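You operate a simulated robot arm through the tools that you are given. There is no shell and no other tool. Be economical: measure what you need, move in short steps, check, and stop when the job is done.

You are at the controls of a simulated two-armed robot. One attempt, no reset.

## Task
Clear the green block off the rail and clamp the carriage at the width ticket's mark.
Fine: the block goes on the edge of the grey stand; leave the other rolls and controls as they are. Set down upright: green block.

It is judged by the outcome, as a careful person would: the job done as asked, and still so three seconds after it is handed in. It fails if anything else is knocked over, pushed out of place, dropped, spilled or broken.

## Robot
Two 7-joint arms with fingered hands on one trunk that stands fixed in place. Base frame: the origin is at the foot of the trunk, x ahead of it, y to its left, z up. Readings come in m, degrees, newtons and seconds.
The left shoulder is at [0.02, 0.269, 1.197], the right one opposite. With the tool pointing down near the work surface each hand reaches from about 0.1 to 0.56 m from the base axis, measured 20 degrees to its own side. Payload 5 kg a hand.
The tool frame of a hand sits at the grasp point between the pads (the TCP): z along the fingers, y along the line on which they close. The tips reach 0.042 m beyond it. Largest opening 0.208 m; the body of the gripper starts 0.119 m behind the TCP. The gripper is a hand of 4 fingers: y runs from the thumb to the fingers, the wrist lies at [0, 0, -0.317] in the tool frame, and closing takes about 1.5 s.
Orientation is that of the tool frame in the base frame, as [roll, pitch, yaw] about the fixed x, y, z axes, in that order (R = Rz(yaw) Ry(pitch) Rx(roll)). With the fingers straight down and closing along the base's y, the tool's x points along the base's -x, its y along +y and its z along -z.

## Interface
- The arms move only by the tool move_arm. It takes "left_deltas", "right_deltas" or both (then of equal length, played together; a hand with none holds still); each is one flat list of numbers, 6 for each row, row after row: the shift along the tool's x, y, z in m, then the turn, a rotation vector about the tool's x, y, z in degrees. In form: [tx, ty, tz, rx, ry, rz, tx, ty, tz, rx, ry, rz, ...]. A call has 1 to 20 rows; each row is the pose to reach, as a shift and turn from the pose commanded when the call began, along the tool's axes at that moment. "left_hand" and "right_hand" are, for a hand that has rows, the opening, from 0 (shut) to 1 (fully open), set as the call begins (left out, the last holds). A row lasts 0.2 s, in which the tool goes at most 0.05 m and 8.6 degrees; a call with a longer step from one row to the next is refused whole, and so is a gripper value outside its range. Where a pose cannot be reached the arm comes as near as it can. A force on the tool above 50 N (or 10 N above the force at the start of the call, whichever is more), or a blocked arm, ends the call early, and 0.2 s more pass. The fingers move at their own pace (about 0.153 m/s each) and stop on an object; they squeeze with about 24 N. The grip force told is the motor's: it shows also when the fingers shut on nothing. Time passes only in rows, and 0.2 s behind the last, so rows that repeat a pose let the fingers close. It gives the time, the measured TCP pose, the force on the tool (base axes), the opening and the grip force at its end, in the units of the frame above (readings bear some noise), with the torque about the TCP (base axes, N m) and any sound that the robot's microphone picked up.
- Cameras (640 x 400 px; columns grow to the right, rows downward): "scene" is now at [0.1598, 0.0324, 1.4621]; the picture's right is [0.28, -0.96, 0.00], its down [-0.57, -0.16, -0.81] and it looks along [0.78, 0.22, -0.59] (base axes); focal length 262 px, centre (320, 200). "left" rides on the left gripper at [-0.094, 0.002, -0.146] in its tool frame; the picture's right is [-0.02, -1.00, 0.00], its down [0.84, -0.01, -0.54] and it looks along [0.54, -0.01, 0.84] (tool axes); focal length 280 px, centre (320, 200). "right" rides on the right gripper at [0.093, 0.001, -0.146] in its tool frame; the picture's right is [-0.01, 1.00, 0.00], its down [-0.84, -0.01, -0.54] and it looks along [-0.54, -0.01, 0.84] (tool axes); focal length 280 px, centre (320, 200). There is no depth. A picture from a camera that has moved, and an enlarged one, comes with that camera's place and axes in the base frame and with its lens. The place of the scene camera against the robot may be out by one fixed shift of up to 0.012 m in any direction.
- capture(camera): a new picture of that camera. It takes no simulated time.
- raise_lower(by): slides the trunk up (or, below 0, down) by that many m; the arms and the scene camera ride with it, the base frame stays. It gives what a move gives, with no picture.
- set_grasp(shape, hand): the hand has 4 fingers and takes this shape, open, in about a second: jaw (thumb against the fingers, like two jaws); tri (thumb and two fingers); tip (a fingertip pinch); poke (one finger out to press); point (the index stretched); flat (the hand flat); cup (the hand cupped); fist (a fist). The gripper value then closes the fingers along that shape, each until it touches; the sizes above hold for jaw. It gives what a move gives, with no picture.
- head_to(pan, tilt): turns the head with the scene camera to pan (to the left, within 80 degrees either way) and tilt (down, from -29 to 69), counted from straight ahead of the robot. It gives what a move gives.
- zoom(camera, box): a new picture of the part [left, top, right, bottom] of that camera's present view, enlarged. It takes no simulated time.
- sign_off(): hands the job in; it is judged then, once.

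Go step by step. Nothing tells you positions but the pictures and the camera data: compare them with the known pose of the tool, close in by small moves and look again before you grip or let go. The budget is 120 turns and 86 pictures, counting those below and the enlarged ones. Unless the task says otherwise, let go and move clear before handing in.

The tools are called after "Request:" as a command line: name --argument value ..., lists and objects as JSON in quotes. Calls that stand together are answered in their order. move_arm: Moves the arms, as the interface text tells. Its arguments: {"type":"object","properties":{"left_deltas":{"type":"array","items":{"type":"number"}},"left_hand":{"type":"number"},"right_deltas":{"type":"array","items":{"type":"number"}},"right_hand":{"type":"number"}},"required":[]} The other tools are called the same way: raise_lower (by) slides the trunk up or down; set_grasp (shape, hand) gives the hand a shape; head_to (pan, tilt) turns the head that bears the scene camera; capture (camera) takes a picture; zoom (camera, box) takes an enlarged picture of a part of a camera's view; sign_off () hands the job in.

At the start:

```text
time_s: 0.0
left_ee_pos: [0.7432, 0.3481, 1.1358]
left_tcp_rot: [-180.0, 0.1, 180.0]
left_contact_force: [0.6, -0.4, -0.6]
left_wrist_torque: [0.0, -0.01, 0.02]
left_grip_width: 0.2079
left_gripper_force: 0.0
left_shape: jaw
right_ee_pos: [0.6304, -0.2403, 1.0916]
right_tcp_rot: [179.9, -0.1, 180.0]
right_contact_force: [0.2, 0.0, 0.0]
right_wrist_torque: [0.01, 0.0, 0.02]
right_grip_width: 0.2078
right_gripper_force: 0.0
right_shape: jaw
trunk travel left (down, up): [-0.575, 0.046]
head pan, tilt: [16.1, 36.1]
```

scene: 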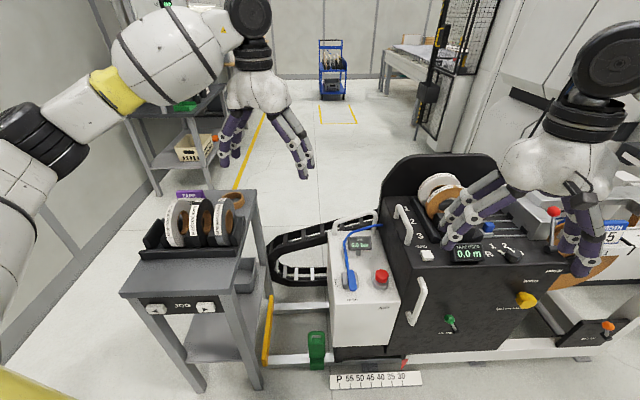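
right: 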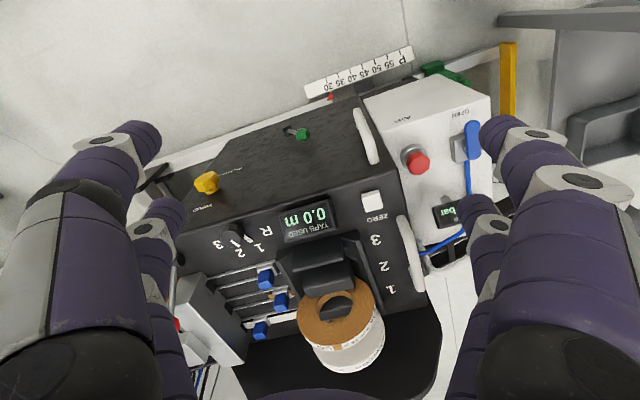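
left: 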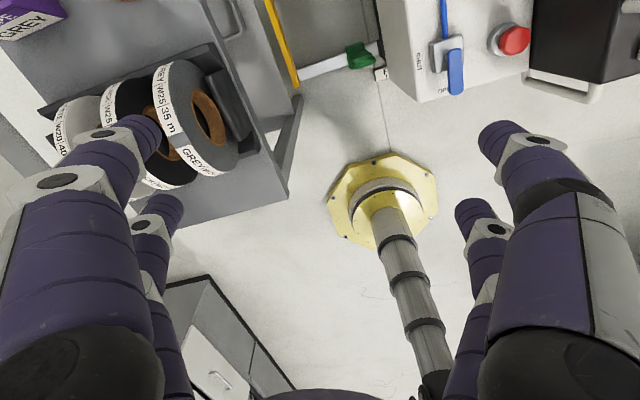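

I see a taping machine with a black carriage on a rail, a ruler with a "P" scale below it, a green block on the rail, and a grey stand on the left. I'll look closer at the rail, ruler, controls and the ticket.

Request:
zoom --camera "scene" --box '[240, 280, 460, 400]'

Request:
zoom --camera "scene" --box '[320, 140, 640, 360]'

Request:
zoom --camera "scene" --box '[110, 180, 330, 320]'

```text
2.91 times, centred on (350, 340) of scene
camera zoom: at [0.1598, 0.0324, 1.4621], right [0.28, -0.96, 0.0], down [-0.57, -0.16, -0.81], along [0.78, 0.22, -0.59], focal length 761 px, centre (233, -207)
```

zoom: 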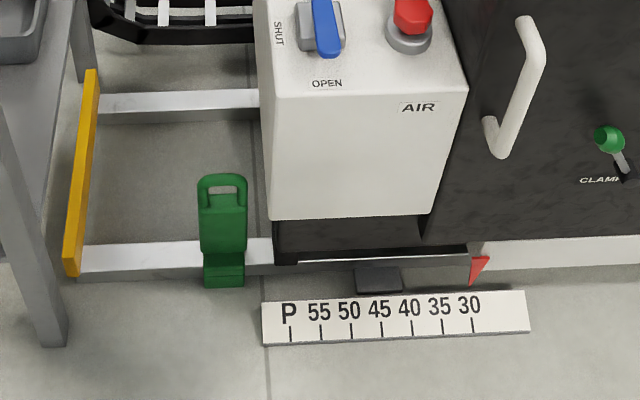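

```text
1.82 times, centred on (480, 250) of scene
camera zoom: at [0.1598, 0.0324, 1.4621], right [0.28, -0.96, 0.0], down [-0.57, -0.16, -0.81], along [0.78, 0.22, -0.59], focal length 476 px, centre (29, 109)
```

zoom: 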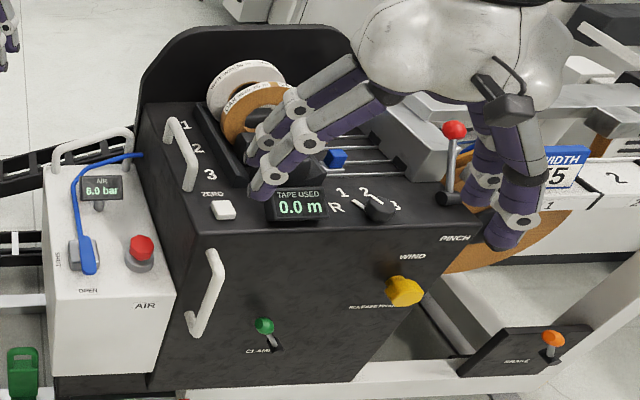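

```text
2.86 times, centred on (220, 250) of scene
camera zoom: at [0.1598, 0.0324, 1.4621], right [0.28, -0.96, 0.0], down [-0.57, -0.16, -0.81], along [0.78, 0.22, -0.59], focal length 747 px, centre (606, 57)
```

zoom: 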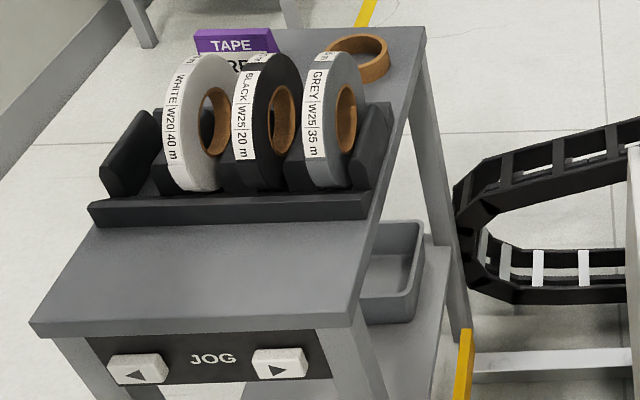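

I need to read the width ticket and the scale; the right hand covers the ticket in the scene view.

Request:
zoom --camera "right" --box '[260, 30, 520, 200]'

Request:
head_to --pan -25 --tilt 36

Request:
capture --camera "scene"

```text
2.35 times, centred on (390, 115) of right
camera zoom: at [0.5373, -0.2393, 1.2366], right [0.01, 1.0, 0.0], down [0.84, -0.01, 0.54], along [0.54, -0.01, -0.84], focal length 660 px, centre (155, 400)
```

zoom: 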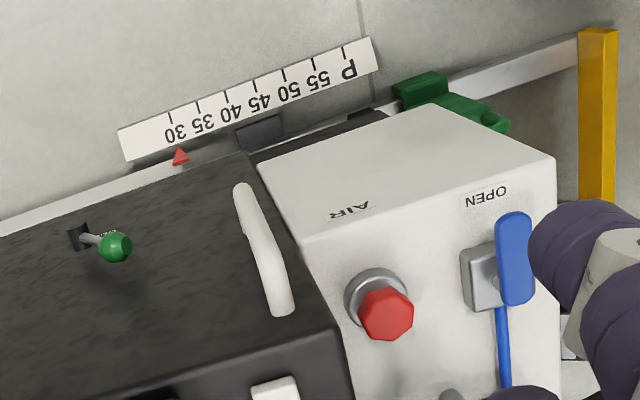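

```text
time_s: 1.1
left_ee_pos: [0.7428, 0.3489, 1.1374]
left_tcp_rot: [180.0, -0.1, -179.9]
left_contact_force: [-0.4, 0.1, 0.5]
left_wrist_torque: [0.05, -0.01, 0.02]
left_grip_width: 0.2078
left_gripper_force: 0.0
left_shape: jaw
right_ee_pos: [0.6306, -0.2406, 1.0915]
right_tcp_rot: [-179.9, 0.1, 180.0]
right_contact_force: [0.3, -0.7, 0.0]
right_wrist_torque: [0.01, 0.0, -0.02]
right_grip_width: 0.2079
right_gripper_force: 0.0
right_shape: jaw
trunk travel left (down, up): [-0.575, 0.046]
head pan, tilt: [-25.0, 36.0]
```

```text
78 pictures are left
camera scene: at [0.1551, -0.0288, 1.4622], right [-0.42, -0.91, 0.0], down [-0.53, 0.25, -0.81], along [0.73, -0.34, -0.59], focal length 262 px, centre (320, 200)
```

scene: 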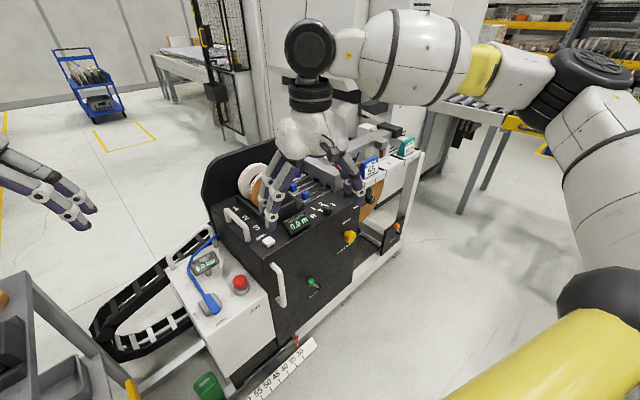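

Request:
zoom --camera "scene" --box '[340, 120, 440, 182]'

Request:
zoom --camera "scene" --box '[180, 200, 420, 350]'

```text
6.40 times, centred on (390, 151) of scene
camera zoom: at [0.1551, -0.0288, 1.4622], right [-0.42, -0.91, 0.0], down [-0.53, 0.25, -0.81], along [0.73, -0.34, -0.59], focal length 1674 px, centre (-128, 514)
```

zoom: 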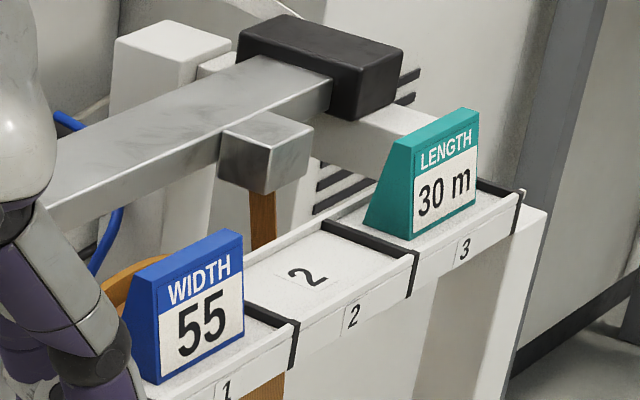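

```text
2.67 times, centred on (300, 275) of scene
camera zoom: at [0.1551, -0.0288, 1.4622], right [-0.42, -0.91, 0.0], down [-0.53, 0.25, -0.81], along [0.73, -0.34, -0.59], focal length 698 px, centre (373, 0)
```

zoom: 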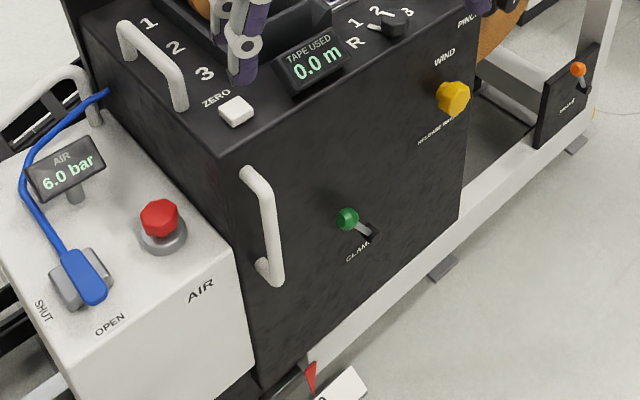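

The ticket reads WIDTH 55; the pointer is at about 30, so the carriage must go about 0.25 m to the left (+y), past the green block. I'll pull the right hand back clear of the machine and look from the head and left hand for the stand and block.

Request:
move_arm --right_deltas '[0.045, -0.01, 0, 0, 0, 0, 0.09, -0.02, 0, 0, 0, 0, 0.135, -0.03, 0, 0, 0, 0, 0.18, -0.04, 0, 0, 0, 0, 0.225, -0.05, 0, 0, 0, 0]'

Request:
head_to --pan 16 --tilt 55

Request:
capture --camera "scene"

Request:
capture --camera "right"

```text
time_s: 2.3
left_ee_pos: [0.7422, 0.3477, 1.1398]
left_tcp_rot: [180.0, 0.1, -180.0]
left_contact_force: [-0.9, -0.5, 1.1]
left_wrist_torque: [-0.04, -0.15, 0.01]
left_grip_width: 0.2076
left_gripper_force: 0.0
left_shape: jaw
right_ee_pos: [0.4038, -0.2911, 1.092]
right_tcp_rot: [-179.9, -0.1, 180.0]
right_contact_force: [-0.7, 0.8, 0.0]
right_wrist_torque: [0.01, -0.1, 0.01]
right_grip_width: 0.2079
right_gripper_force: 0.0
right_shape: jaw
trunk travel left (down, up): [-0.575, 0.046]
head pan, tilt: [-25.0, 36.0]
```

```text
time_s: 3.4
left_ee_pos: [0.7421, 0.3491, 1.1378]
left_tcp_rot: [180.0, 0.0, 180.0]
left_contact_force: [0.0, 1.0, 0.4]
left_wrist_torque: [-0.04, -0.06, 0.01]
left_grip_width: 0.2078
left_gripper_force: 0.1
left_shape: jaw
right_ee_pos: [0.4056, -0.29, 1.0926]
right_tcp_rot: [-180.0, 0.0, 179.9]
right_contact_force: [-0.6, 0.5, 0.1]
right_wrist_torque: [-0.02, -0.06, 0.01]
right_grip_width: 0.208
right_gripper_force: 0.1
right_shape: jaw
trunk travel left (down, up): [-0.575, 0.046]
head pan, tilt: [16.0, 55.0]
```

```text
75 pictures are left
camera scene: at [0.1445, 0.028, 1.4356], right [0.28, -0.96, 0.0], down [-0.79, -0.23, -0.57], along [0.55, 0.16, -0.82], focal length 262 px, centre (320, 200)
```

scene: 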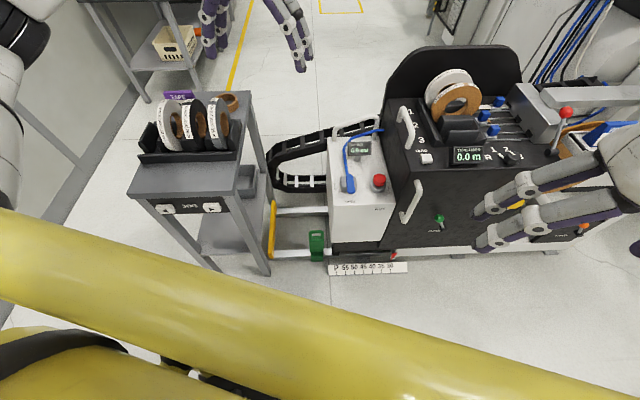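

```text
74 pictures are left
camera right: at [0.3125, -0.2889, 1.2372], right [0.01, 1.0, 0.0], down [0.84, -0.01, 0.54], along [0.54, -0.01, -0.84], focal length 280 px, centre (320, 200)
```

right: 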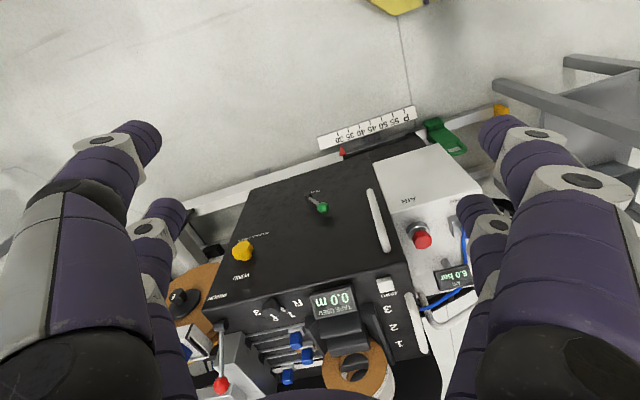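

The machine and stand are turned about 16° (left direction ≈ [-0.28, 0.96]); stand top is at z≈0.77, front edge about 0.63 m deep; block's handle at about [0.70, 0.20, 0.33]. I'll bring the left hand in front, align its yaw to the machine, then tilt it 45° forward.

Request:
move_arm --left_deltas '[0.045, -0.02, 0, 0, 0, -8, 0.09, -0.04, 0, 0, 0, -16, 0.135, -0.06, 0, 0, 0, -16, 0.18, -0.08, 0, 0, 0, -16]'

Request:
move_arm --left_deltas '[0.035, -0.017, 0, 0, -7.5, 0, 0.07, -0.034, 0, 0, -15, 0, 0.105, -0.05, 0, 0, -22.5, 0, 0.14, -0.066, 0, 0, -30, 0, 0.175, -0.083, 0, 0, -37.5, 0, 0.21, -0.1, 0, 0, -45, 0]'

Request:
capture --camera "left"

Request:
capture --camera "scene"

```text
time_s: 4.4
left_ee_pos: [0.5635, 0.2688, 1.1373]
left_tcp_rot: [-179.9, -0.1, -163.9]
left_contact_force: [-0.9, -0.2, 0.4]
left_wrist_torque: [0.04, -0.07, -0.02]
left_grip_width: 0.2079
left_gripper_force: 0.1
left_shape: jaw
right_ee_pos: [0.4067, -0.2913, 1.0917]
right_tcp_rot: [180.0, 0.0, -180.0]
right_contact_force: [-0.1, 0.2, 0.1]
right_wrist_torque: [0.06, -0.03, 0.01]
right_grip_width: 0.2078
right_gripper_force: 0.2
right_shape: jaw
trunk travel left (down, up): [-0.575, 0.046]
head pan, tilt: [16.0, 55.0]
```

```text
time_s: 5.8
left_ee_pos: [0.4022, 0.1206, 1.1475]
left_tcp_rot: [-177.3, 44.0, -158.9]
left_contact_force: [0.4, 0.3, 0.1]
left_wrist_torque: [-0.01, 0.02, -0.04]
left_grip_width: 0.2079
left_gripper_force: 0.0
left_shape: jaw
right_ee_pos: [0.4052, -0.2901, 1.0908]
right_tcp_rot: [-179.9, 0.0, 179.9]
right_contact_force: [0.0, -0.4, 0.9]
right_wrist_torque: [-0.01, -0.01, -0.02]
right_grip_width: 0.2079
right_gripper_force: 0.0
right_shape: jaw
trunk travel left (down, up): [-0.575, 0.046]
head pan, tilt: [16.0, 55.0]
```

```text
73 pictures are left
camera left: at [0.3689, 0.1135, 1.3173], right [0.34, -0.94, 0.04], down [-0.92, -0.34, -0.2], along [0.2, 0.03, -0.98], focal length 280 px, centre (320, 200)
```

left: 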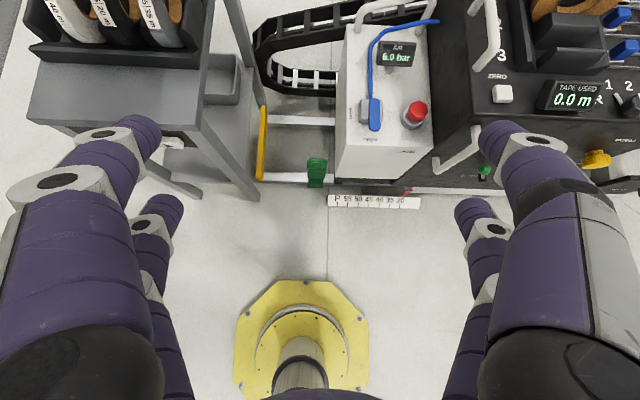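

```text
72 pictures are left
camera scene: at [0.1451, 0.0282, 1.4356], right [0.27, -0.96, 0.0], down [-0.79, -0.23, -0.57], along [0.55, 0.16, -0.82], focal length 262 px, centre (320, 200)
```

scene: 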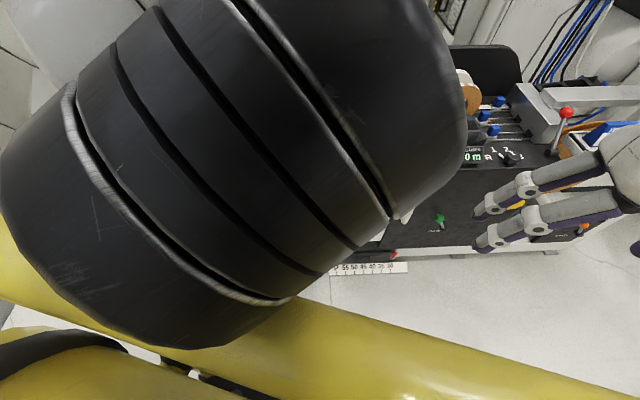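

The left hand now sees the block from above. Hands are in front of everything, so I'll lower the trunk in steps, watching forces.

Request:
raise_lower --by -0.25

Request:
capture --camera "left"

Request:
capture --camera "scene"

```text
time_s: 8.3
left_ee_pos: [0.412, 0.1129, 0.8846]
left_tcp_rot: [-178.8, 41.9, -159.1]
left_contact_force: [0.4, 0.8, -0.1]
left_wrist_torque: [0.01, -0.01, 0.0]
left_grip_width: 0.2079
left_gripper_force: 0.0
left_shape: jaw
right_ee_pos: [0.4059, -0.2919, 0.8418]
right_tcp_rot: [-179.9, 0.0, -180.0]
right_contact_force: [-0.4, -0.3, 0.0]
right_wrist_torque: [0.02, -0.06, 0.02]
right_grip_width: 0.2078
right_gripper_force: 0.0
right_shape: jaw
trunk travel left (down, up): [-0.325, 0.296]
head pan, tilt: [16.0, 55.0]
```

```text
71 pictures are left
camera left: at [0.3853, 0.1066, 1.0546], right [0.35, -0.94, 0.03], down [-0.92, -0.35, -0.16], along [0.16, 0.03, -0.99], focal length 280 px, centre (320, 200)
```

left: 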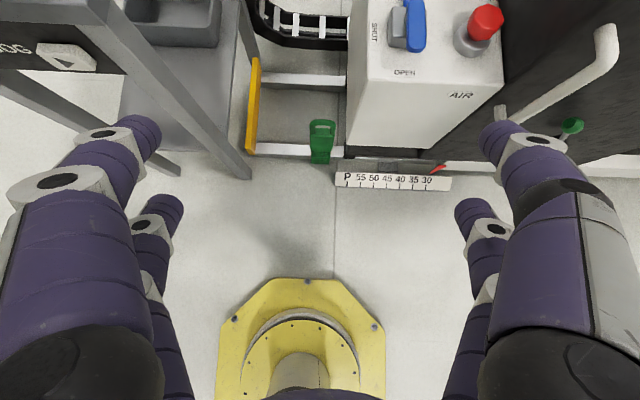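

```text
70 pictures are left
camera scene: at [0.1724, 0.0281, 1.181], right [0.28, -0.96, 0.0], down [-0.79, -0.23, -0.57], along [0.55, 0.16, -0.82], focal length 262 px, centre (320, 200)
```

scene: 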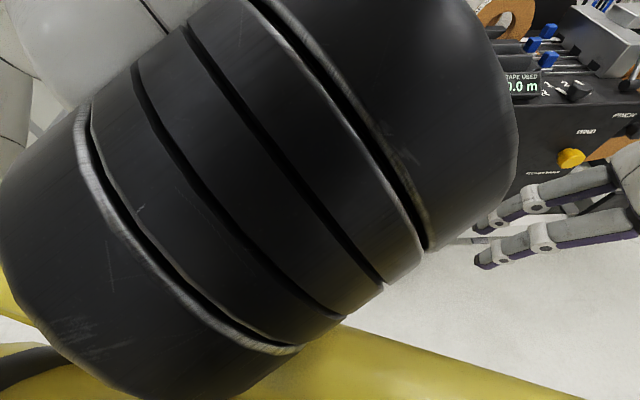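

Request:
raise_lower --by -0.28

Request:
capture --camera "left"

```text
time_s: 10.8
left_ee_pos: [0.4579, 0.1069, 0.588]
left_tcp_rot: [177.7, 34.5, -161.0]
left_contact_force: [105.0, 25.8, -85.1]
left_wrist_torque: [-1.05, 6.08, 0.58]
left_grip_width: 0.2076
left_gripper_force: 0.0
left_shape: jaw
right_ee_pos: [0.398, -0.293, 0.6068]
right_tcp_rot: [179.7, 1.3, -180.0]
right_contact_force: [-1.5, 0.2, 1.6]
right_wrist_torque: [-0.01, -0.2, 0.01]
right_grip_width: 0.2079
right_gripper_force: 0.0
right_shape: jaw
trunk travel left (down, up): [-0.078, 0.543]
head pan, tilt: [16.0, 55.0]
stopped: the force on the tool passed its limit at 412 N (the readings are from after the stop); the commanded pose is now the measured one
```

```text
69 pictures are left
camera left: at [0.4543, 0.0999, 0.7605], right [0.36, -0.93, -0.02], down [-0.93, -0.36, -0.03], along [0.02, 0.04, -1.0], focal length 280 px, centre (320, 200)
```

left: 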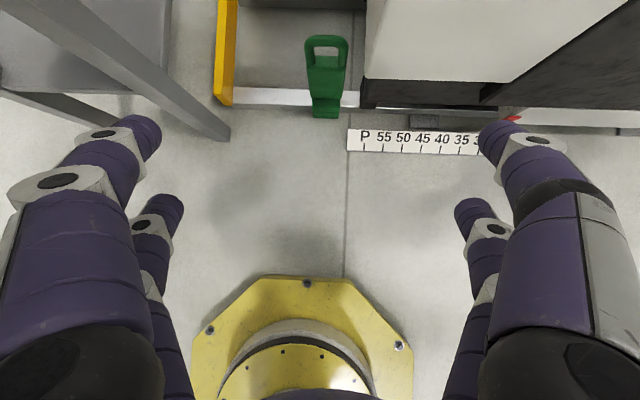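

The left hand was pressed (likely by the robot's own body as it lowered). Nothing in the scene looks disturbed. I'll move that hand forward to free it.

Request:
move_arm --left_deltas '[-0.025, 0, 0.017, 0, 0, 0, -0.05, 0, 0.034, 0, 0, 0, -0.07, 0, 0.048, 0, 0, 0]'

Request:
capture --camera "scene"

```text
time_s: 11.8
left_ee_pos: [0.533, 0.1105, 0.6148]
left_tcp_rot: [177.9, 37.5, -163.5]
left_contact_force: [1.6, 0.1, 0.4]
left_wrist_torque: [0.07, 0.13, 0.09]
left_grip_width: 0.2083
left_gripper_force: 0.1
left_shape: jaw
right_ee_pos: [0.3969, -0.3014, 0.6068]
right_tcp_rot: [179.1, 1.6, 179.6]
right_contact_force: [-0.3, -2.8, -1.3]
right_wrist_torque: [0.4, 0.01, 0.0]
right_grip_width: 0.2078
right_gripper_force: 0.0
right_shape: jaw
trunk travel left (down, up): [-0.078, 0.543]
head pan, tilt: [16.0, 55.0]
stopped in row 3 (left hand): the arm was blocked; the commanded pose is now the measured one
```

```text
68 pictures are left
camera scene: at [0.2815, 0.0124, 0.9144], right [0.27, -0.96, -0.01], down [-0.78, -0.21, -0.59], along [0.56, 0.17, -0.81], focal length 262 px, centre (320, 200)
```

scene: 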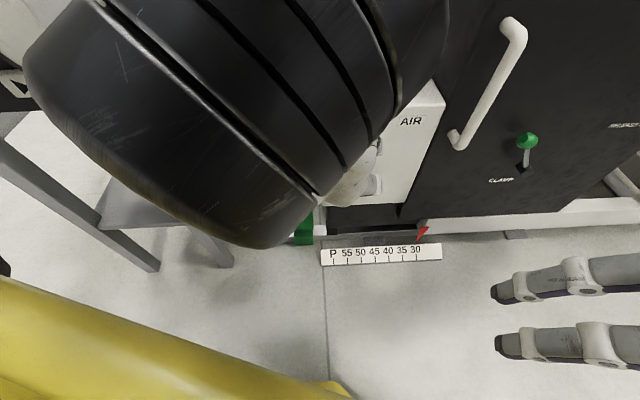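

The trunk leans forward as it lowers, so the arm is cramped near the head. I'll go down and forward with the left hand, which opens the elbow.

Request:
move_arm --left_deltas '[0.015, 0.0, 0.035, 0, 0, 0, 0.03, 0.0, 0.07, 0, 0, 0, 0.045, 0.0, 0.105, 0, 0, 0]'

Request:
capture --camera "left"

```text
time_s: 12.6
left_ee_pos: [0.578, 0.1032, 0.6005]
left_tcp_rot: [-178.0, 47.8, -162.6]
left_contact_force: [2.5, -0.3, -0.4]
left_wrist_torque: [0.03, 0.15, 0.09]
left_grip_width: 0.2074
left_gripper_force: 0.0
left_shape: jaw
right_ee_pos: [0.3926, -0.3064, 0.6128]
right_tcp_rot: [178.7, 1.9, 179.3]
right_contact_force: [0.7, -2.2, -1.9]
right_wrist_torque: [0.44, 0.07, 0.02]
right_grip_width: 0.2081
right_gripper_force: 0.1
right_shape: jaw
trunk travel left (down, up): [-0.078, 0.543]
head pan, tilt: [16.0, 55.0]
stopped in row 3 (left hand): the arm was blocked; the commanded pose is now the measured one
```

```text
67 pictures are left
camera left: at [0.5342, 0.095, 0.7682], right [0.28, -0.96, 0.03], down [-0.92, -0.28, -0.26], along [0.26, 0.04, -0.96], focal length 280 px, centre (320, 200)
```

left: 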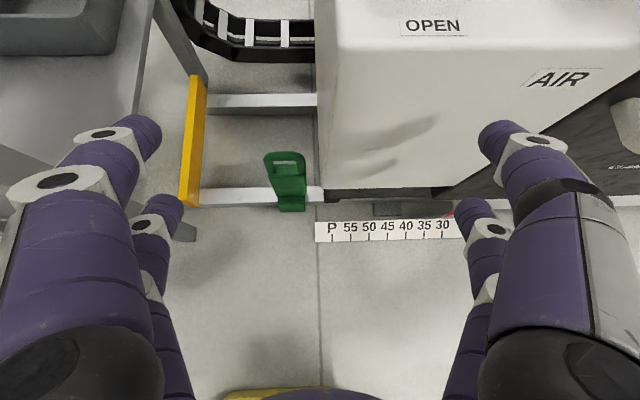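

Request:
head_to --pan 60 --tilt 30

Request:
capture --camera "scene"

Request:
head_to --pan -40 --tilt 50

Request:
capture --camera "scene"

```text
time_s: 13.7
left_ee_pos: [0.5776, 0.104, 0.6011]
left_tcp_rot: [-178.2, 47.8, -162.8]
left_contact_force: [-0.1, 0.7, 0.3]
left_wrist_torque: [0.0, -0.01, -0.02]
left_grip_width: 0.2079
left_gripper_force: 0.2
left_shape: jaw
right_ee_pos: [0.3916, -0.3061, 0.6161]
right_tcp_rot: [178.8, 2.2, 179.3]
right_contact_force: [-0.8, -0.2, 0.3]
right_wrist_torque: [0.01, -0.03, 0.01]
right_grip_width: 0.208
right_gripper_force: 0.1
right_shape: jaw
trunk travel left (down, up): [-0.078, 0.543]
head pan, tilt: [60.0, 30.0]
```

```text
66 pictures are left
camera scene: at [0.2517, 0.066, 0.9575], right [0.86, -0.51, 0.0], down [-0.24, -0.41, -0.88], along [0.45, 0.75, -0.48], focal length 262 px, centre (320, 200)
```

scene: 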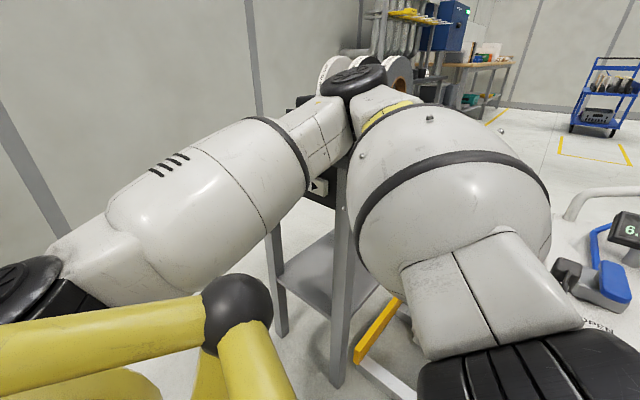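

```text
time_s: 15.5
left_ee_pos: [0.5773, 0.1058, 0.6009]
left_tcp_rot: [-178.1, 47.8, -162.8]
left_contact_force: [0.1, -0.9, 0.8]
left_wrist_torque: [-0.02, -0.04, 0.01]
left_grip_width: 0.2081
left_gripper_force: 0.0
left_shape: jaw
right_ee_pos: [0.3919, -0.3048, 0.6151]
right_tcp_rot: [178.8, 2.2, 179.2]
right_contact_force: [0.1, 0.4, 0.9]
right_wrist_torque: [0.0, -0.03, 0.03]
right_grip_width: 0.2079
right_gripper_force: 0.0
right_shape: jaw
trunk travel left (down, up): [-0.078, 0.543]
head pan, tilt: [-40.0, 50.0]
```

```text
65 pictures are left
camera scene: at [0.2644, -0.0609, 0.9256], right [-0.65, -0.76, -0.03], down [-0.57, 0.51, -0.64], along [0.5, -0.4, -0.77], focal length 262 px, centre (320, 200)
```

scene: 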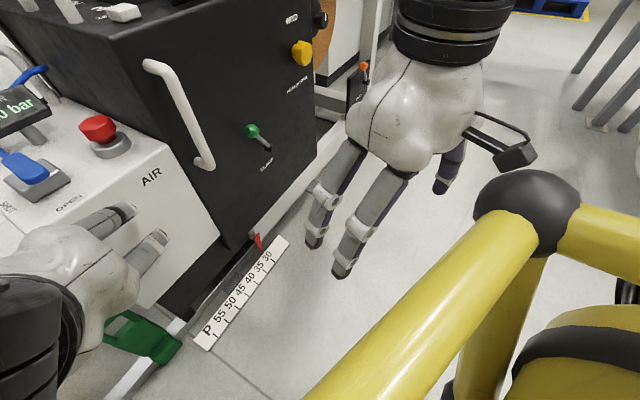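

The arm is cramped at this trunk height (elbow up near the stand, linkage in front). The block can be reached with a higher shoulder, so I'll raise the trunk 0.25 m and extend the arm down instead.

Request:
raise_lower --by 0.22

Request:
head_to --pan 60 --tilt 40

Request:
capture --camera "scene"

Request:
capture --camera "left"

```text
time_s: 17.8
left_ee_pos: [0.5858, 0.1294, 0.7758]
left_tcp_rot: [-177.9, 43.9, -160.9]
left_contact_force: [-0.2, -0.5, 0.5]
left_wrist_torque: [-0.03, 0.01, 0.02]
left_grip_width: 0.2076
left_gripper_force: 0.0
left_shape: jaw
right_ee_pos: [0.4046, -0.2907, 0.8182]
right_tcp_rot: [179.9, 0.3, 179.9]
right_contact_force: [-0.2, -0.3, -0.8]
right_wrist_torque: [0.02, 0.01, 0.01]
right_grip_width: 0.2079
right_gripper_force: 0.0
right_shape: jaw
trunk travel left (down, up): [-0.298, 0.323]
head pan, tilt: [-40.0, 50.0]
```

```text
time_s: 19.6
left_ee_pos: [0.5837, 0.1281, 0.7763]
left_tcp_rot: [-177.9, 43.9, -160.8]
left_contact_force: [0.4, 0.0, 0.3]
left_wrist_torque: [0.01, 0.01, 0.03]
left_grip_width: 0.2079
left_gripper_force: 0.1
left_shape: jaw
right_ee_pos: [0.4049, -0.2901, 0.8197]
right_tcp_rot: [179.9, 0.4, -180.0]
right_contact_force: [0.7, -0.3, 0.7]
right_wrist_torque: [-0.01, -0.01, 0.0]
right_grip_width: 0.2079
right_gripper_force: 0.0
right_shape: jaw
trunk travel left (down, up): [-0.298, 0.323]
head pan, tilt: [60.0, 40.0]
```

```text
64 pictures are left
camera scene: at [0.154, 0.0817, 1.1734], right [0.87, -0.5, 0.0], down [-0.32, -0.56, -0.77], along [0.38, 0.66, -0.64], focal length 262 px, centre (320, 200)
```

scene: 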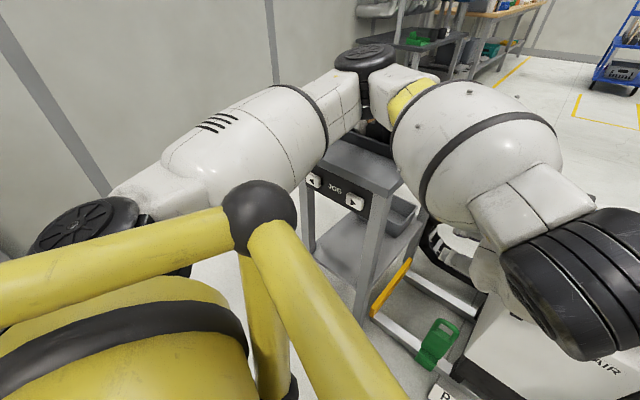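

```text
63 pictures are left
camera left: at [0.5515, 0.1229, 0.9458], right [0.31, -0.95, 0.04], down [-0.93, -0.31, -0.2], along [0.2, 0.03, -0.98], focal length 280 px, centre (320, 200)
```

left: 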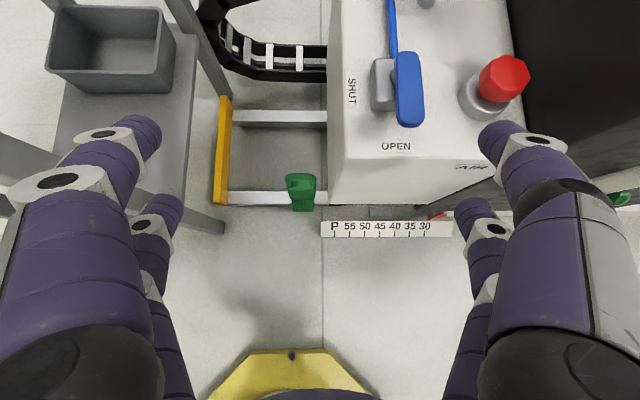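

With the trunk here the arm has room. I'll partly close the left hand (about 0.11 m) and descend in front of the block, correcting the yaw.

Request:
move_arm --left_deltas '[0.0277, 0.0039, 0.0314, 0.7, 0, 0.7, 0.0553, 0.0078, 0.0629, 1.4, 0, 1.4, 0.083, 0.0117, 0.0943, 2.1, 0, 2.2, 0.1107, 0.0156, 0.1258, 2.1, 0, 2.2, 0.1383, 0.0194, 0.1572, 2.1, 0, 2.2, 0.166, 0.0233, 0.1887, 2.1, 0, 2.2, 0.1937, 0.0272, 0.22, 2.1, 0, 2.2, 0.2213, 0.0311, 0.2516, 2.1, 0, 2.2, 0.249, 0.035, 0.283, 2.1, 0, 2.2]' --left_hand 0.53

Request:
capture --camera "left"

```text
time_s: 21.1
left_ee_pos: [0.6286, 0.1236, 0.6054]
left_tcp_rot: [-173.9, 51.4, -163.2]
left_contact_force: [-48.4, -8.8, 13.8]
left_wrist_torque: [-0.85, -1.45, -3.53]
left_grip_width: 0.1093
left_gripper_force: 0.2
left_shape: jaw
right_ee_pos: [0.3981, -0.3017, 0.8203]
right_tcp_rot: [179.4, 0.8, 179.5]
right_contact_force: [1.8, -2.6, -0.8]
right_wrist_torque: [0.41, 0.25, -0.02]
right_grip_width: 0.2081
right_gripper_force: 0.0
right_shape: jaw
trunk travel left (down, up): [-0.298, 0.323]
head pan, tilt: [60.0, 40.0]
stopped in row 7 (left hand): the force on the tool passed its limit at 74 N (the readings are from after the stop); the commanded pose is now the measured one
```

```text
62 pictures are left
camera left: at [0.5723, 0.1225, 0.7698], right [0.22, -0.97, 0.08], down [-0.92, -0.23, -0.32], along [0.33, 0.0, -0.94], focal length 280 px, centre (320, 200)
```

left: 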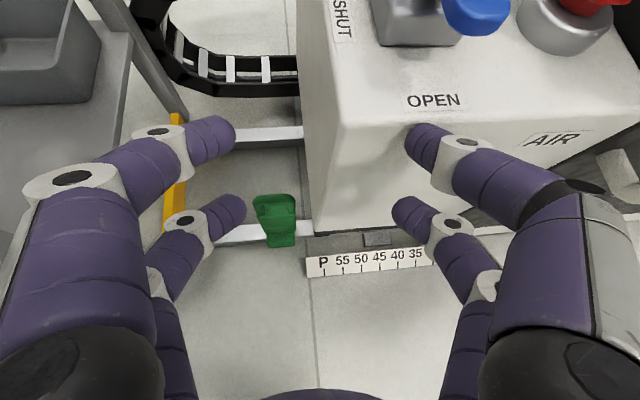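

Fingertips touched the front edge of the white box (a steady push across the rail, no shift visible), because the wrist is crowded against the robot's own front bar. I'll back off and use a steeper hand (about 30° tilt) so the wrist stays further forward.

Request:
move_arm --left_deltas '[0.018, 0, -0.022, 0, 0, 0, 0.03, 0, -0.037, 0, 7, 0, 0.03, 0, -0.037, 0, 14, 0, 0.03, 0, -0.037, 0, 21, 0, 0.03, 0, -0.037, 0, 21, 0]'

Request:
capture --camera "left"

Request:
capture --camera "scene"

```text
time_s: 22.5
left_ee_pos: [0.5957, 0.1033, 0.6324]
left_tcp_rot: [-174.8, 33.0, -166.1]
left_contact_force: [1.4, 0.1, -1.7]
left_wrist_torque: [0.04, 0.04, 0.02]
left_grip_width: 0.1108
left_gripper_force: 0.0
left_shape: jaw
right_ee_pos: [0.3984, -0.3054, 0.8209]
right_tcp_rot: [179.2, 0.7, 179.5]
right_contact_force: [1.0, -3.7, -0.4]
right_wrist_torque: [0.58, 0.15, 0.05]
right_grip_width: 0.2081
right_gripper_force: 0.0
right_shape: jaw
trunk travel left (down, up): [-0.298, 0.323]
head pan, tilt: [60.0, 40.0]
stopped in row 5 (left hand): the arm was blocked; the commanded pose is now the measured one
```

```text
61 pictures are left
camera left: at [0.5925, 0.1155, 0.8042], right [0.2, -0.98, 0.08], down [-0.98, -0.21, -0.01], along [0.03, -0.08, -1.0], focal length 280 px, centre (320, 200)
```

left: 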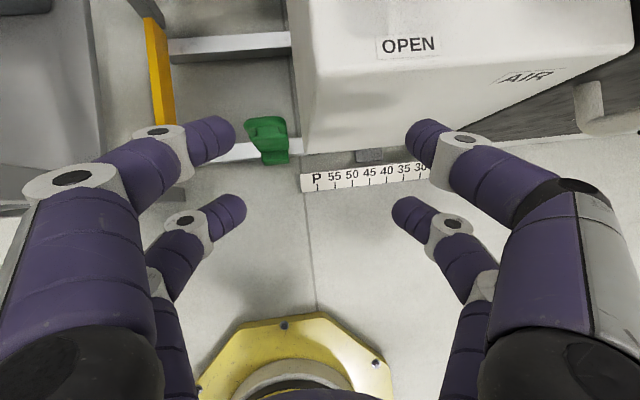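

```text
60 pictures are left
camera scene: at [0.1482, 0.0654, 1.1778], right [0.86, -0.51, 0.0], down [-0.32, -0.54, -0.78], along [0.39, 0.67, -0.63], focal length 262 px, centre (320, 200)
```

scene: 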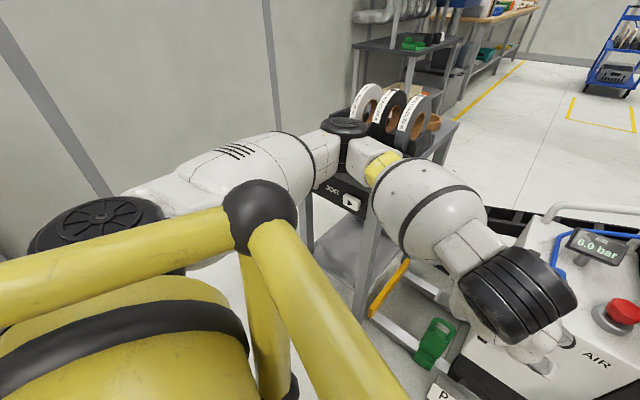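

The left elbow is resting against the front of the grey stand — that is what blocks. I'll raise the trunk so the arm works straighter, with the elbow higher and inward, and check the stand.

Request:
raise_lower --by 0.1

Request:
capture --camera "scene"

```text
time_s: 23.8
left_ee_pos: [0.5923, 0.1207, 0.7064]
left_tcp_rot: [-174.7, 31.0, -165.0]
left_contact_force: [0.4, 0.2, -0.8]
left_wrist_torque: [-0.02, -0.01, -0.03]
left_grip_width: 0.1104
left_gripper_force: 0.0
left_shape: jaw
right_ee_pos: [0.4055, -0.2889, 0.9183]
right_tcp_rot: [180.0, 0.3, 179.9]
right_contact_force: [0.6, -0.1, 0.3]
right_wrist_torque: [-0.04, 0.09, 0.02]
right_grip_width: 0.2083
right_gripper_force: 0.1
right_shape: jaw
trunk travel left (down, up): [-0.398, 0.223]
head pan, tilt: [60.0, 40.0]
```

```text
59 pictures are left
camera scene: at [0.1306, 0.082, 1.2772], right [0.87, -0.5, 0.0], down [-0.32, -0.56, -0.77], along [0.38, 0.66, -0.64], focal length 262 px, centre (320, 200)
```

scene: 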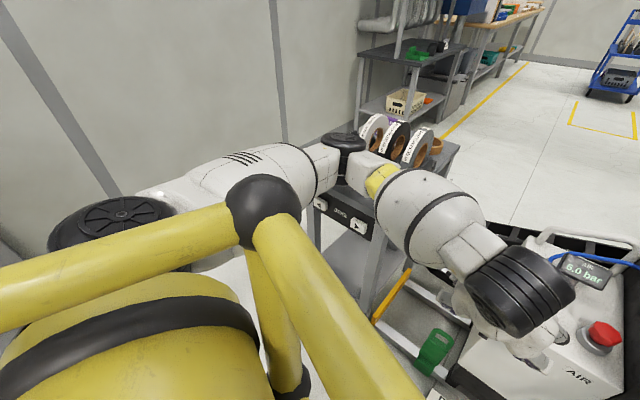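

The stand contact released (right hand reading back to normal). I'll raise a bit more and then extend the arm down in short steps, watching for drift.

Request:
raise_lower --by 0.08

Request:
move_arm --left_deltas '[0.018, 0.01, 0.036, 0, 0, 0, 0.036, 0.02, 0.072, 0, 0, 0, 0.054, 0.025, 0.108, 0, 0, 0, 0.072, 0.03, 0.144, 0, 0, 0, 0.09, 0.03, 0.18, 0, 0, 0]'

Request:
capture --camera "scene"

Request:
capture --camera "left"

```text
time_s: 25.0
left_ee_pos: [0.5918, 0.1208, 0.7878]
left_tcp_rot: [-174.8, 31.0, -165.0]
left_contact_force: [0.8, -0.6, -0.5]
left_wrist_torque: [0.02, 0.03, -0.01]
left_grip_width: 0.1105
left_gripper_force: 0.0
left_shape: jaw
right_ee_pos: [0.4058, -0.2905, 0.998]
right_tcp_rot: [-179.9, 0.3, -180.0]
right_contact_force: [0.0, -0.1, 0.0]
right_wrist_torque: [0.01, 0.05, 0.02]
right_grip_width: 0.2079
right_gripper_force: 0.0
right_shape: jaw
trunk travel left (down, up): [-0.478, 0.143]
head pan, tilt: [60.0, 40.0]
```

```text
time_s: 26.2
left_ee_pos: [0.605, 0.137, 0.5858]
left_tcp_rot: [-174.6, 31.1, -165.0]
left_contact_force: [0.7, 0.0, 1.0]
left_wrist_torque: [-0.07, 0.14, 0.0]
left_grip_width: 0.1104
left_gripper_force: 0.0
left_shape: jaw
right_ee_pos: [0.4048, -0.2892, 0.9994]
right_tcp_rot: [180.0, 0.4, -180.0]
right_contact_force: [-0.3, -0.4, 1.1]
right_wrist_torque: [-0.01, 0.0, 0.04]
right_grip_width: 0.2082
right_gripper_force: 0.1
right_shape: jaw
trunk travel left (down, up): [-0.478, 0.143]
head pan, tilt: [60.0, 40.0]
```

```text
58 pictures are left
camera scene: at [0.1213, 0.0819, 1.3592], right [0.87, -0.5, 0.0], down [-0.32, -0.56, -0.77], along [0.38, 0.66, -0.64], focal length 262 px, centre (320, 200)
```

scene: 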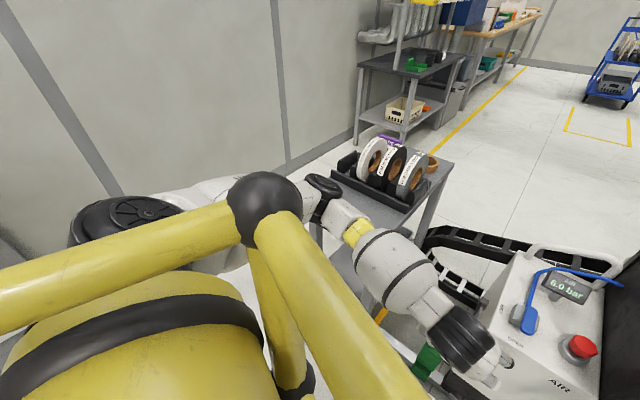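

```text
57 pictures are left
camera left: at [0.6067, 0.1518, 0.7581], right [0.22, -0.97, 0.09], down [-0.97, -0.22, 0.02], along [0.0, -0.09, -1.0], focal length 280 px, centre (320, 200)
```

left: 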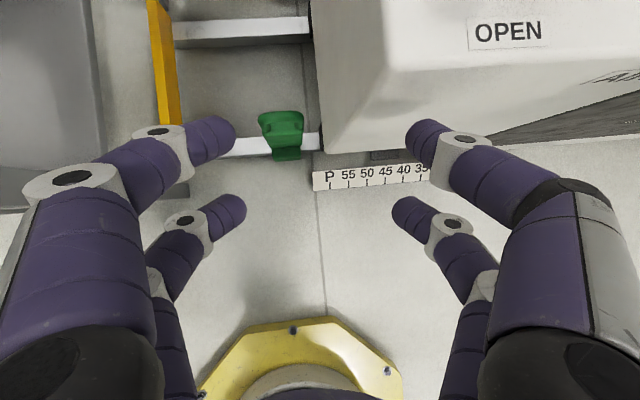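

Now the arm tracks exactly and the elbow is clear. Let me look closer at the block.

Request:
zoom --camera "left" --box '[200, 80, 380, 192]'

```text
3.56 times, centred on (290, 136) of left
camera zoom: at [0.6067, 0.1518, 0.7581], right [0.22, -0.97, 0.09], down [-0.97, -0.22, 0.02], along [0.0, -0.09, -1.0], focal length 997 px, centre (427, 428)
```

zoom: 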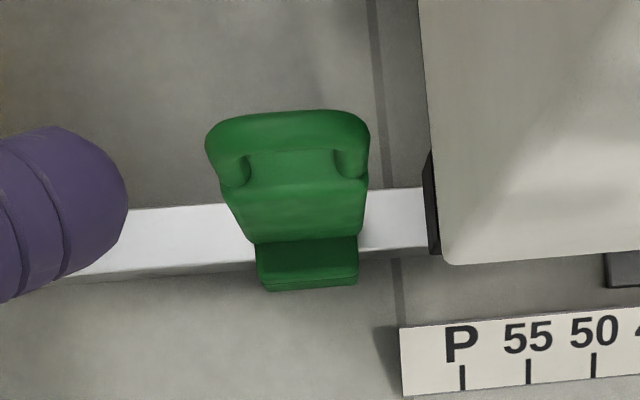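

The block is about 7 cm wide, 4–5 cm from the white box. I'll true the hand's orientation, narrow the opening, and go to a pre-grasp point 0.2 m back along the approach line.

Request:
move_arm --left_deltas '[0, 0, 0, -6, 0, -0.9, 0, 0, 0, -6, 0, -0.9]' --left_hand 0.43

Request:
move_arm --left_deltas '[0.0146, 0.008, 0.0306, 0, 0, 0, 0.0292, 0.016, 0.0612, 0, 0, 0, 0.0438, 0.024, 0.0918, 0, 0, 0, 0.0584, 0.032, 0.1224, 0, 0, 0]'

Request:
capture --camera "left"

```text
time_s: 26.8
left_ee_pos: [0.6046, 0.1384, 0.5859]
left_tcp_rot: [179.7, 31.0, -163.9]
left_contact_force: [-0.2, 0.4, 1.1]
left_wrist_torque: [0.03, 0.03, 0.01]
left_grip_width: 0.0897
left_gripper_force: 0.0
left_shape: jaw
right_ee_pos: [0.4063, -0.2902, 0.9995]
right_tcp_rot: [180.0, 0.2, 180.0]
right_contact_force: [0.6, -1.2, 0.1]
right_wrist_torque: [0.05, 0.11, 0.0]
right_grip_width: 0.208
right_gripper_force: 0.1
right_shape: jaw
trunk travel left (down, up): [-0.478, 0.143]
head pan, tilt: [60.0, 40.0]
```

```text
time_s: 27.8
left_ee_pos: [0.6096, 0.1725, 0.451]
left_tcp_rot: [179.8, 31.1, -163.9]
left_contact_force: [1.0, 0.6, 0.1]
left_wrist_torque: [0.03, 0.1, 0.04]
left_grip_width: 0.0896
left_gripper_force: 0.1
left_shape: jaw
right_ee_pos: [0.4054, -0.2902, 0.999]
right_tcp_rot: [-179.9, 0.4, -180.0]
right_contact_force: [-0.2, 0.4, 0.3]
right_wrist_torque: [-0.04, 0.04, 0.04]
right_grip_width: 0.2081
right_gripper_force: 0.1
right_shape: jaw
trunk travel left (down, up): [-0.478, 0.143]
head pan, tilt: [60.0, 40.0]
```

```text
55 pictures are left
camera left: at [0.6141, 0.1734, 0.6241], right [0.29, -0.96, 0.0], down [-0.96, -0.29, 0.03], along [-0.02, -0.01, -1.0], focal length 280 px, centre (320, 200)
```

left: 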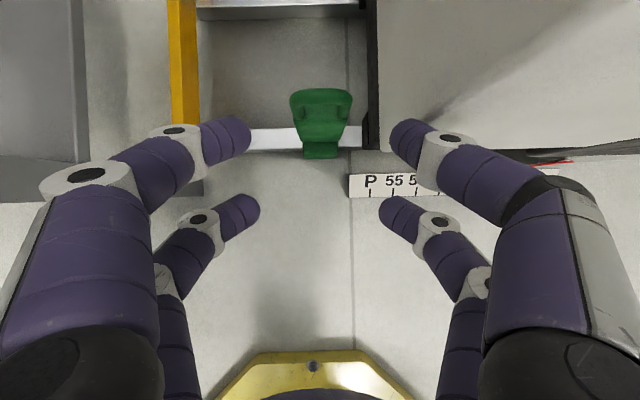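

Centred on the block. I'll advance along the approach line in two stages.

Request:
move_arm --left_deltas '[0.001, -0.001, 0.035, 0, 0, 0, 0.003, -0.002, 0.07, 0, 0, 0, 0.004, -0.002, 0.105, 0, 0, 0, 0.006, -0.003, 0.14, 0, 0, 0]'

Request:
capture --camera "left"

```text
time_s: 28.4
left_ee_pos: [0.6262, 0.1802, 0.3844]
left_tcp_rot: [179.3, 30.0, -164.4]
left_contact_force: [-22.7, 12.0, -2.6]
left_wrist_torque: [-0.24, -0.42, -0.76]
left_grip_width: 0.0809
left_gripper_force: 0.0
left_shape: jaw
right_ee_pos: [0.404, -0.2899, 0.9992]
right_tcp_rot: [-180.0, 0.4, -179.9]
right_contact_force: [0.1, 0.1, -0.3]
right_wrist_torque: [-0.04, 0.13, 0.02]
right_grip_width: 0.2081
right_gripper_force: 0.1
right_shape: jaw
trunk travel left (down, up): [-0.478, 0.143]
head pan, tilt: [60.0, 40.0]
stopped in row 3 (left hand): the force on the tool passed its limit at 66 N (the readings are from after the stop); the commanded pose is now the measured one
```

```text
54 pictures are left
camera left: at [0.6362, 0.1808, 0.5584], right [0.29, -0.96, 0.0], down [-0.96, -0.29, 0.04], along [-0.04, -0.01, -1.0], focal length 280 px, centre (320, 200)
```

left: 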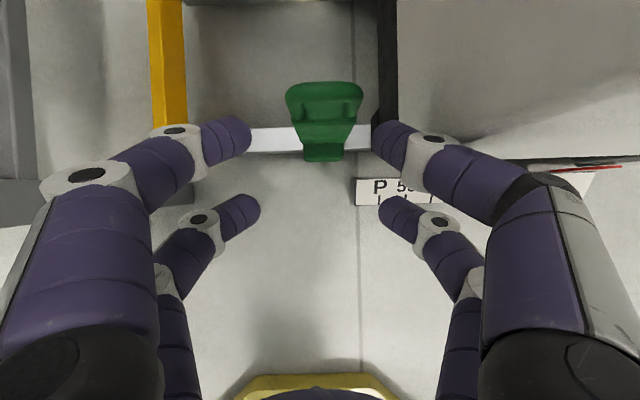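

The outward-bowed right finger met the white box: the gap is too narrow for side fingers. I'll back off and switch to a vertical hand closing across the rail (front/back of the block), camera side away from the box.

Request:
move_arm --left_deltas '[0, 0.01, -0.04, 0, 0, 0, 0, 0.02, -0.08, 0, 0, 0, 0, 0.03, -0.12, 0, 0, 0, 0, 0.04, -0.16, 0, 0, 0, 0, 0.05, -0.19, 0, 0, 0]'

Request:
move_arm --left_deltas '[0, 0, 0, 0, 7.5, 0, 0, 0, 0, 0, 15, 0, 0, 0, 0, 0, 22.5, 0, 0, 0, 0, 0, 30, 0]' --left_hand 0.5

Request:
move_arm --left_deltas '[0, 0, 0, 0, 0, -8, 0, 0, 0, 0, 0, -16, 0, 0, 0, 0, 0, -24, 0, 0, 0, 0, 0, -32, 0, 0, 0, 0, 0, -40, 0, 0, 0, 0, 0, -48, 0, 0, 0, 0, 0, -56, 0, 0, 0, 0, 0, -64, 0, 0, 0, 0, 0, -72, 0, 0, 0, 0, 0, -80, 0, 0, 0, 0, 0, -88, 0, 0, 0, 0, 0, -90]'

Request:
capture --camera "left"

Request:
capture --camera "scene"

```text
time_s: 29.6
left_ee_pos: [0.5265, 0.198, 0.5524]
left_tcp_rot: [179.5, 30.2, -164.2]
left_contact_force: [-0.3, -0.3, -0.3]
left_wrist_torque: [0.0, 0.0, 0.03]
left_grip_width: 0.0895
left_gripper_force: 0.1
left_shape: jaw
right_ee_pos: [0.4045, -0.2908, 0.9998]
right_tcp_rot: [-180.0, 0.4, 180.0]
right_contact_force: [-0.2, 0.0, 0.4]
right_wrist_torque: [0.01, -0.03, -0.01]
right_grip_width: 0.2079
right_gripper_force: 0.0
right_shape: jaw
trunk travel left (down, up): [-0.478, 0.143]
head pan, tilt: [60.0, 40.0]
```

```text
time_s: 30.6
left_ee_pos: [0.5251, 0.1983, 0.5529]
left_tcp_rot: [179.6, 0.1, -164.1]
left_contact_force: [-0.7, -0.4, 0.8]
left_wrist_torque: [0.01, -0.04, 0.0]
left_grip_width: 0.1034
left_gripper_force: 0.1
left_shape: jaw
right_ee_pos: [0.4042, -0.2905, 0.9992]
right_tcp_rot: [180.0, 0.5, 179.9]
right_contact_force: [0.5, 0.3, -0.5]
right_wrist_torque: [0.01, -0.05, 0.04]
right_grip_width: 0.2079
right_gripper_force: 0.1
right_shape: jaw
trunk travel left (down, up): [-0.478, 0.143]
head pan, tilt: [60.0, 40.0]
```

```text
time_s: 33.2
left_ee_pos: [0.5257, 0.1997, 0.5515]
left_tcp_rot: [-179.6, 0.5, -74.0]
left_contact_force: [-0.3, 0.2, -0.2]
left_wrist_torque: [0.02, 0.0, 0.01]
left_grip_width: 0.1036
left_gripper_force: 0.1
left_shape: jaw
right_ee_pos: [0.4044, -0.2902, 0.9987]
right_tcp_rot: [180.0, 0.4, -180.0]
right_contact_force: [-0.2, 0.6, 0.5]
right_wrist_torque: [0.0, 0.0, 0.01]
right_grip_width: 0.2081
right_gripper_force: 0.1
right_shape: jaw
trunk travel left (down, up): [-0.478, 0.143]
head pan, tilt: [60.0, 40.0]
```

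```text
53 pictures are left
camera left: at [0.4987, 0.2857, 0.6991], right [0.96, 0.29, 0.01], down [0.24, -0.81, 0.53], along [0.16, -0.51, -0.85], focal length 280 px, centre (320, 200)
```

left: 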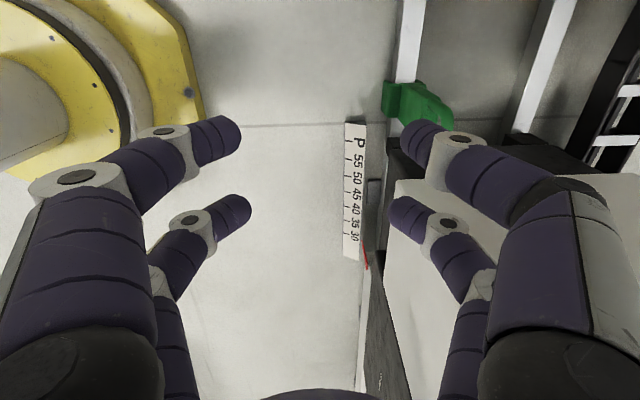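

```text
52 pictures are left
camera scene: at [0.1212, 0.0817, 1.3593], right [0.87, -0.5, 0.0], down [-0.32, -0.56, -0.77], along [0.38, 0.66, -0.64], focal length 262 px, centre (320, 200)
```

scene: 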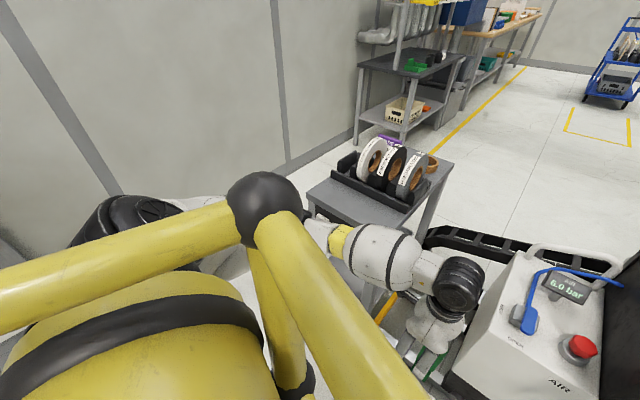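

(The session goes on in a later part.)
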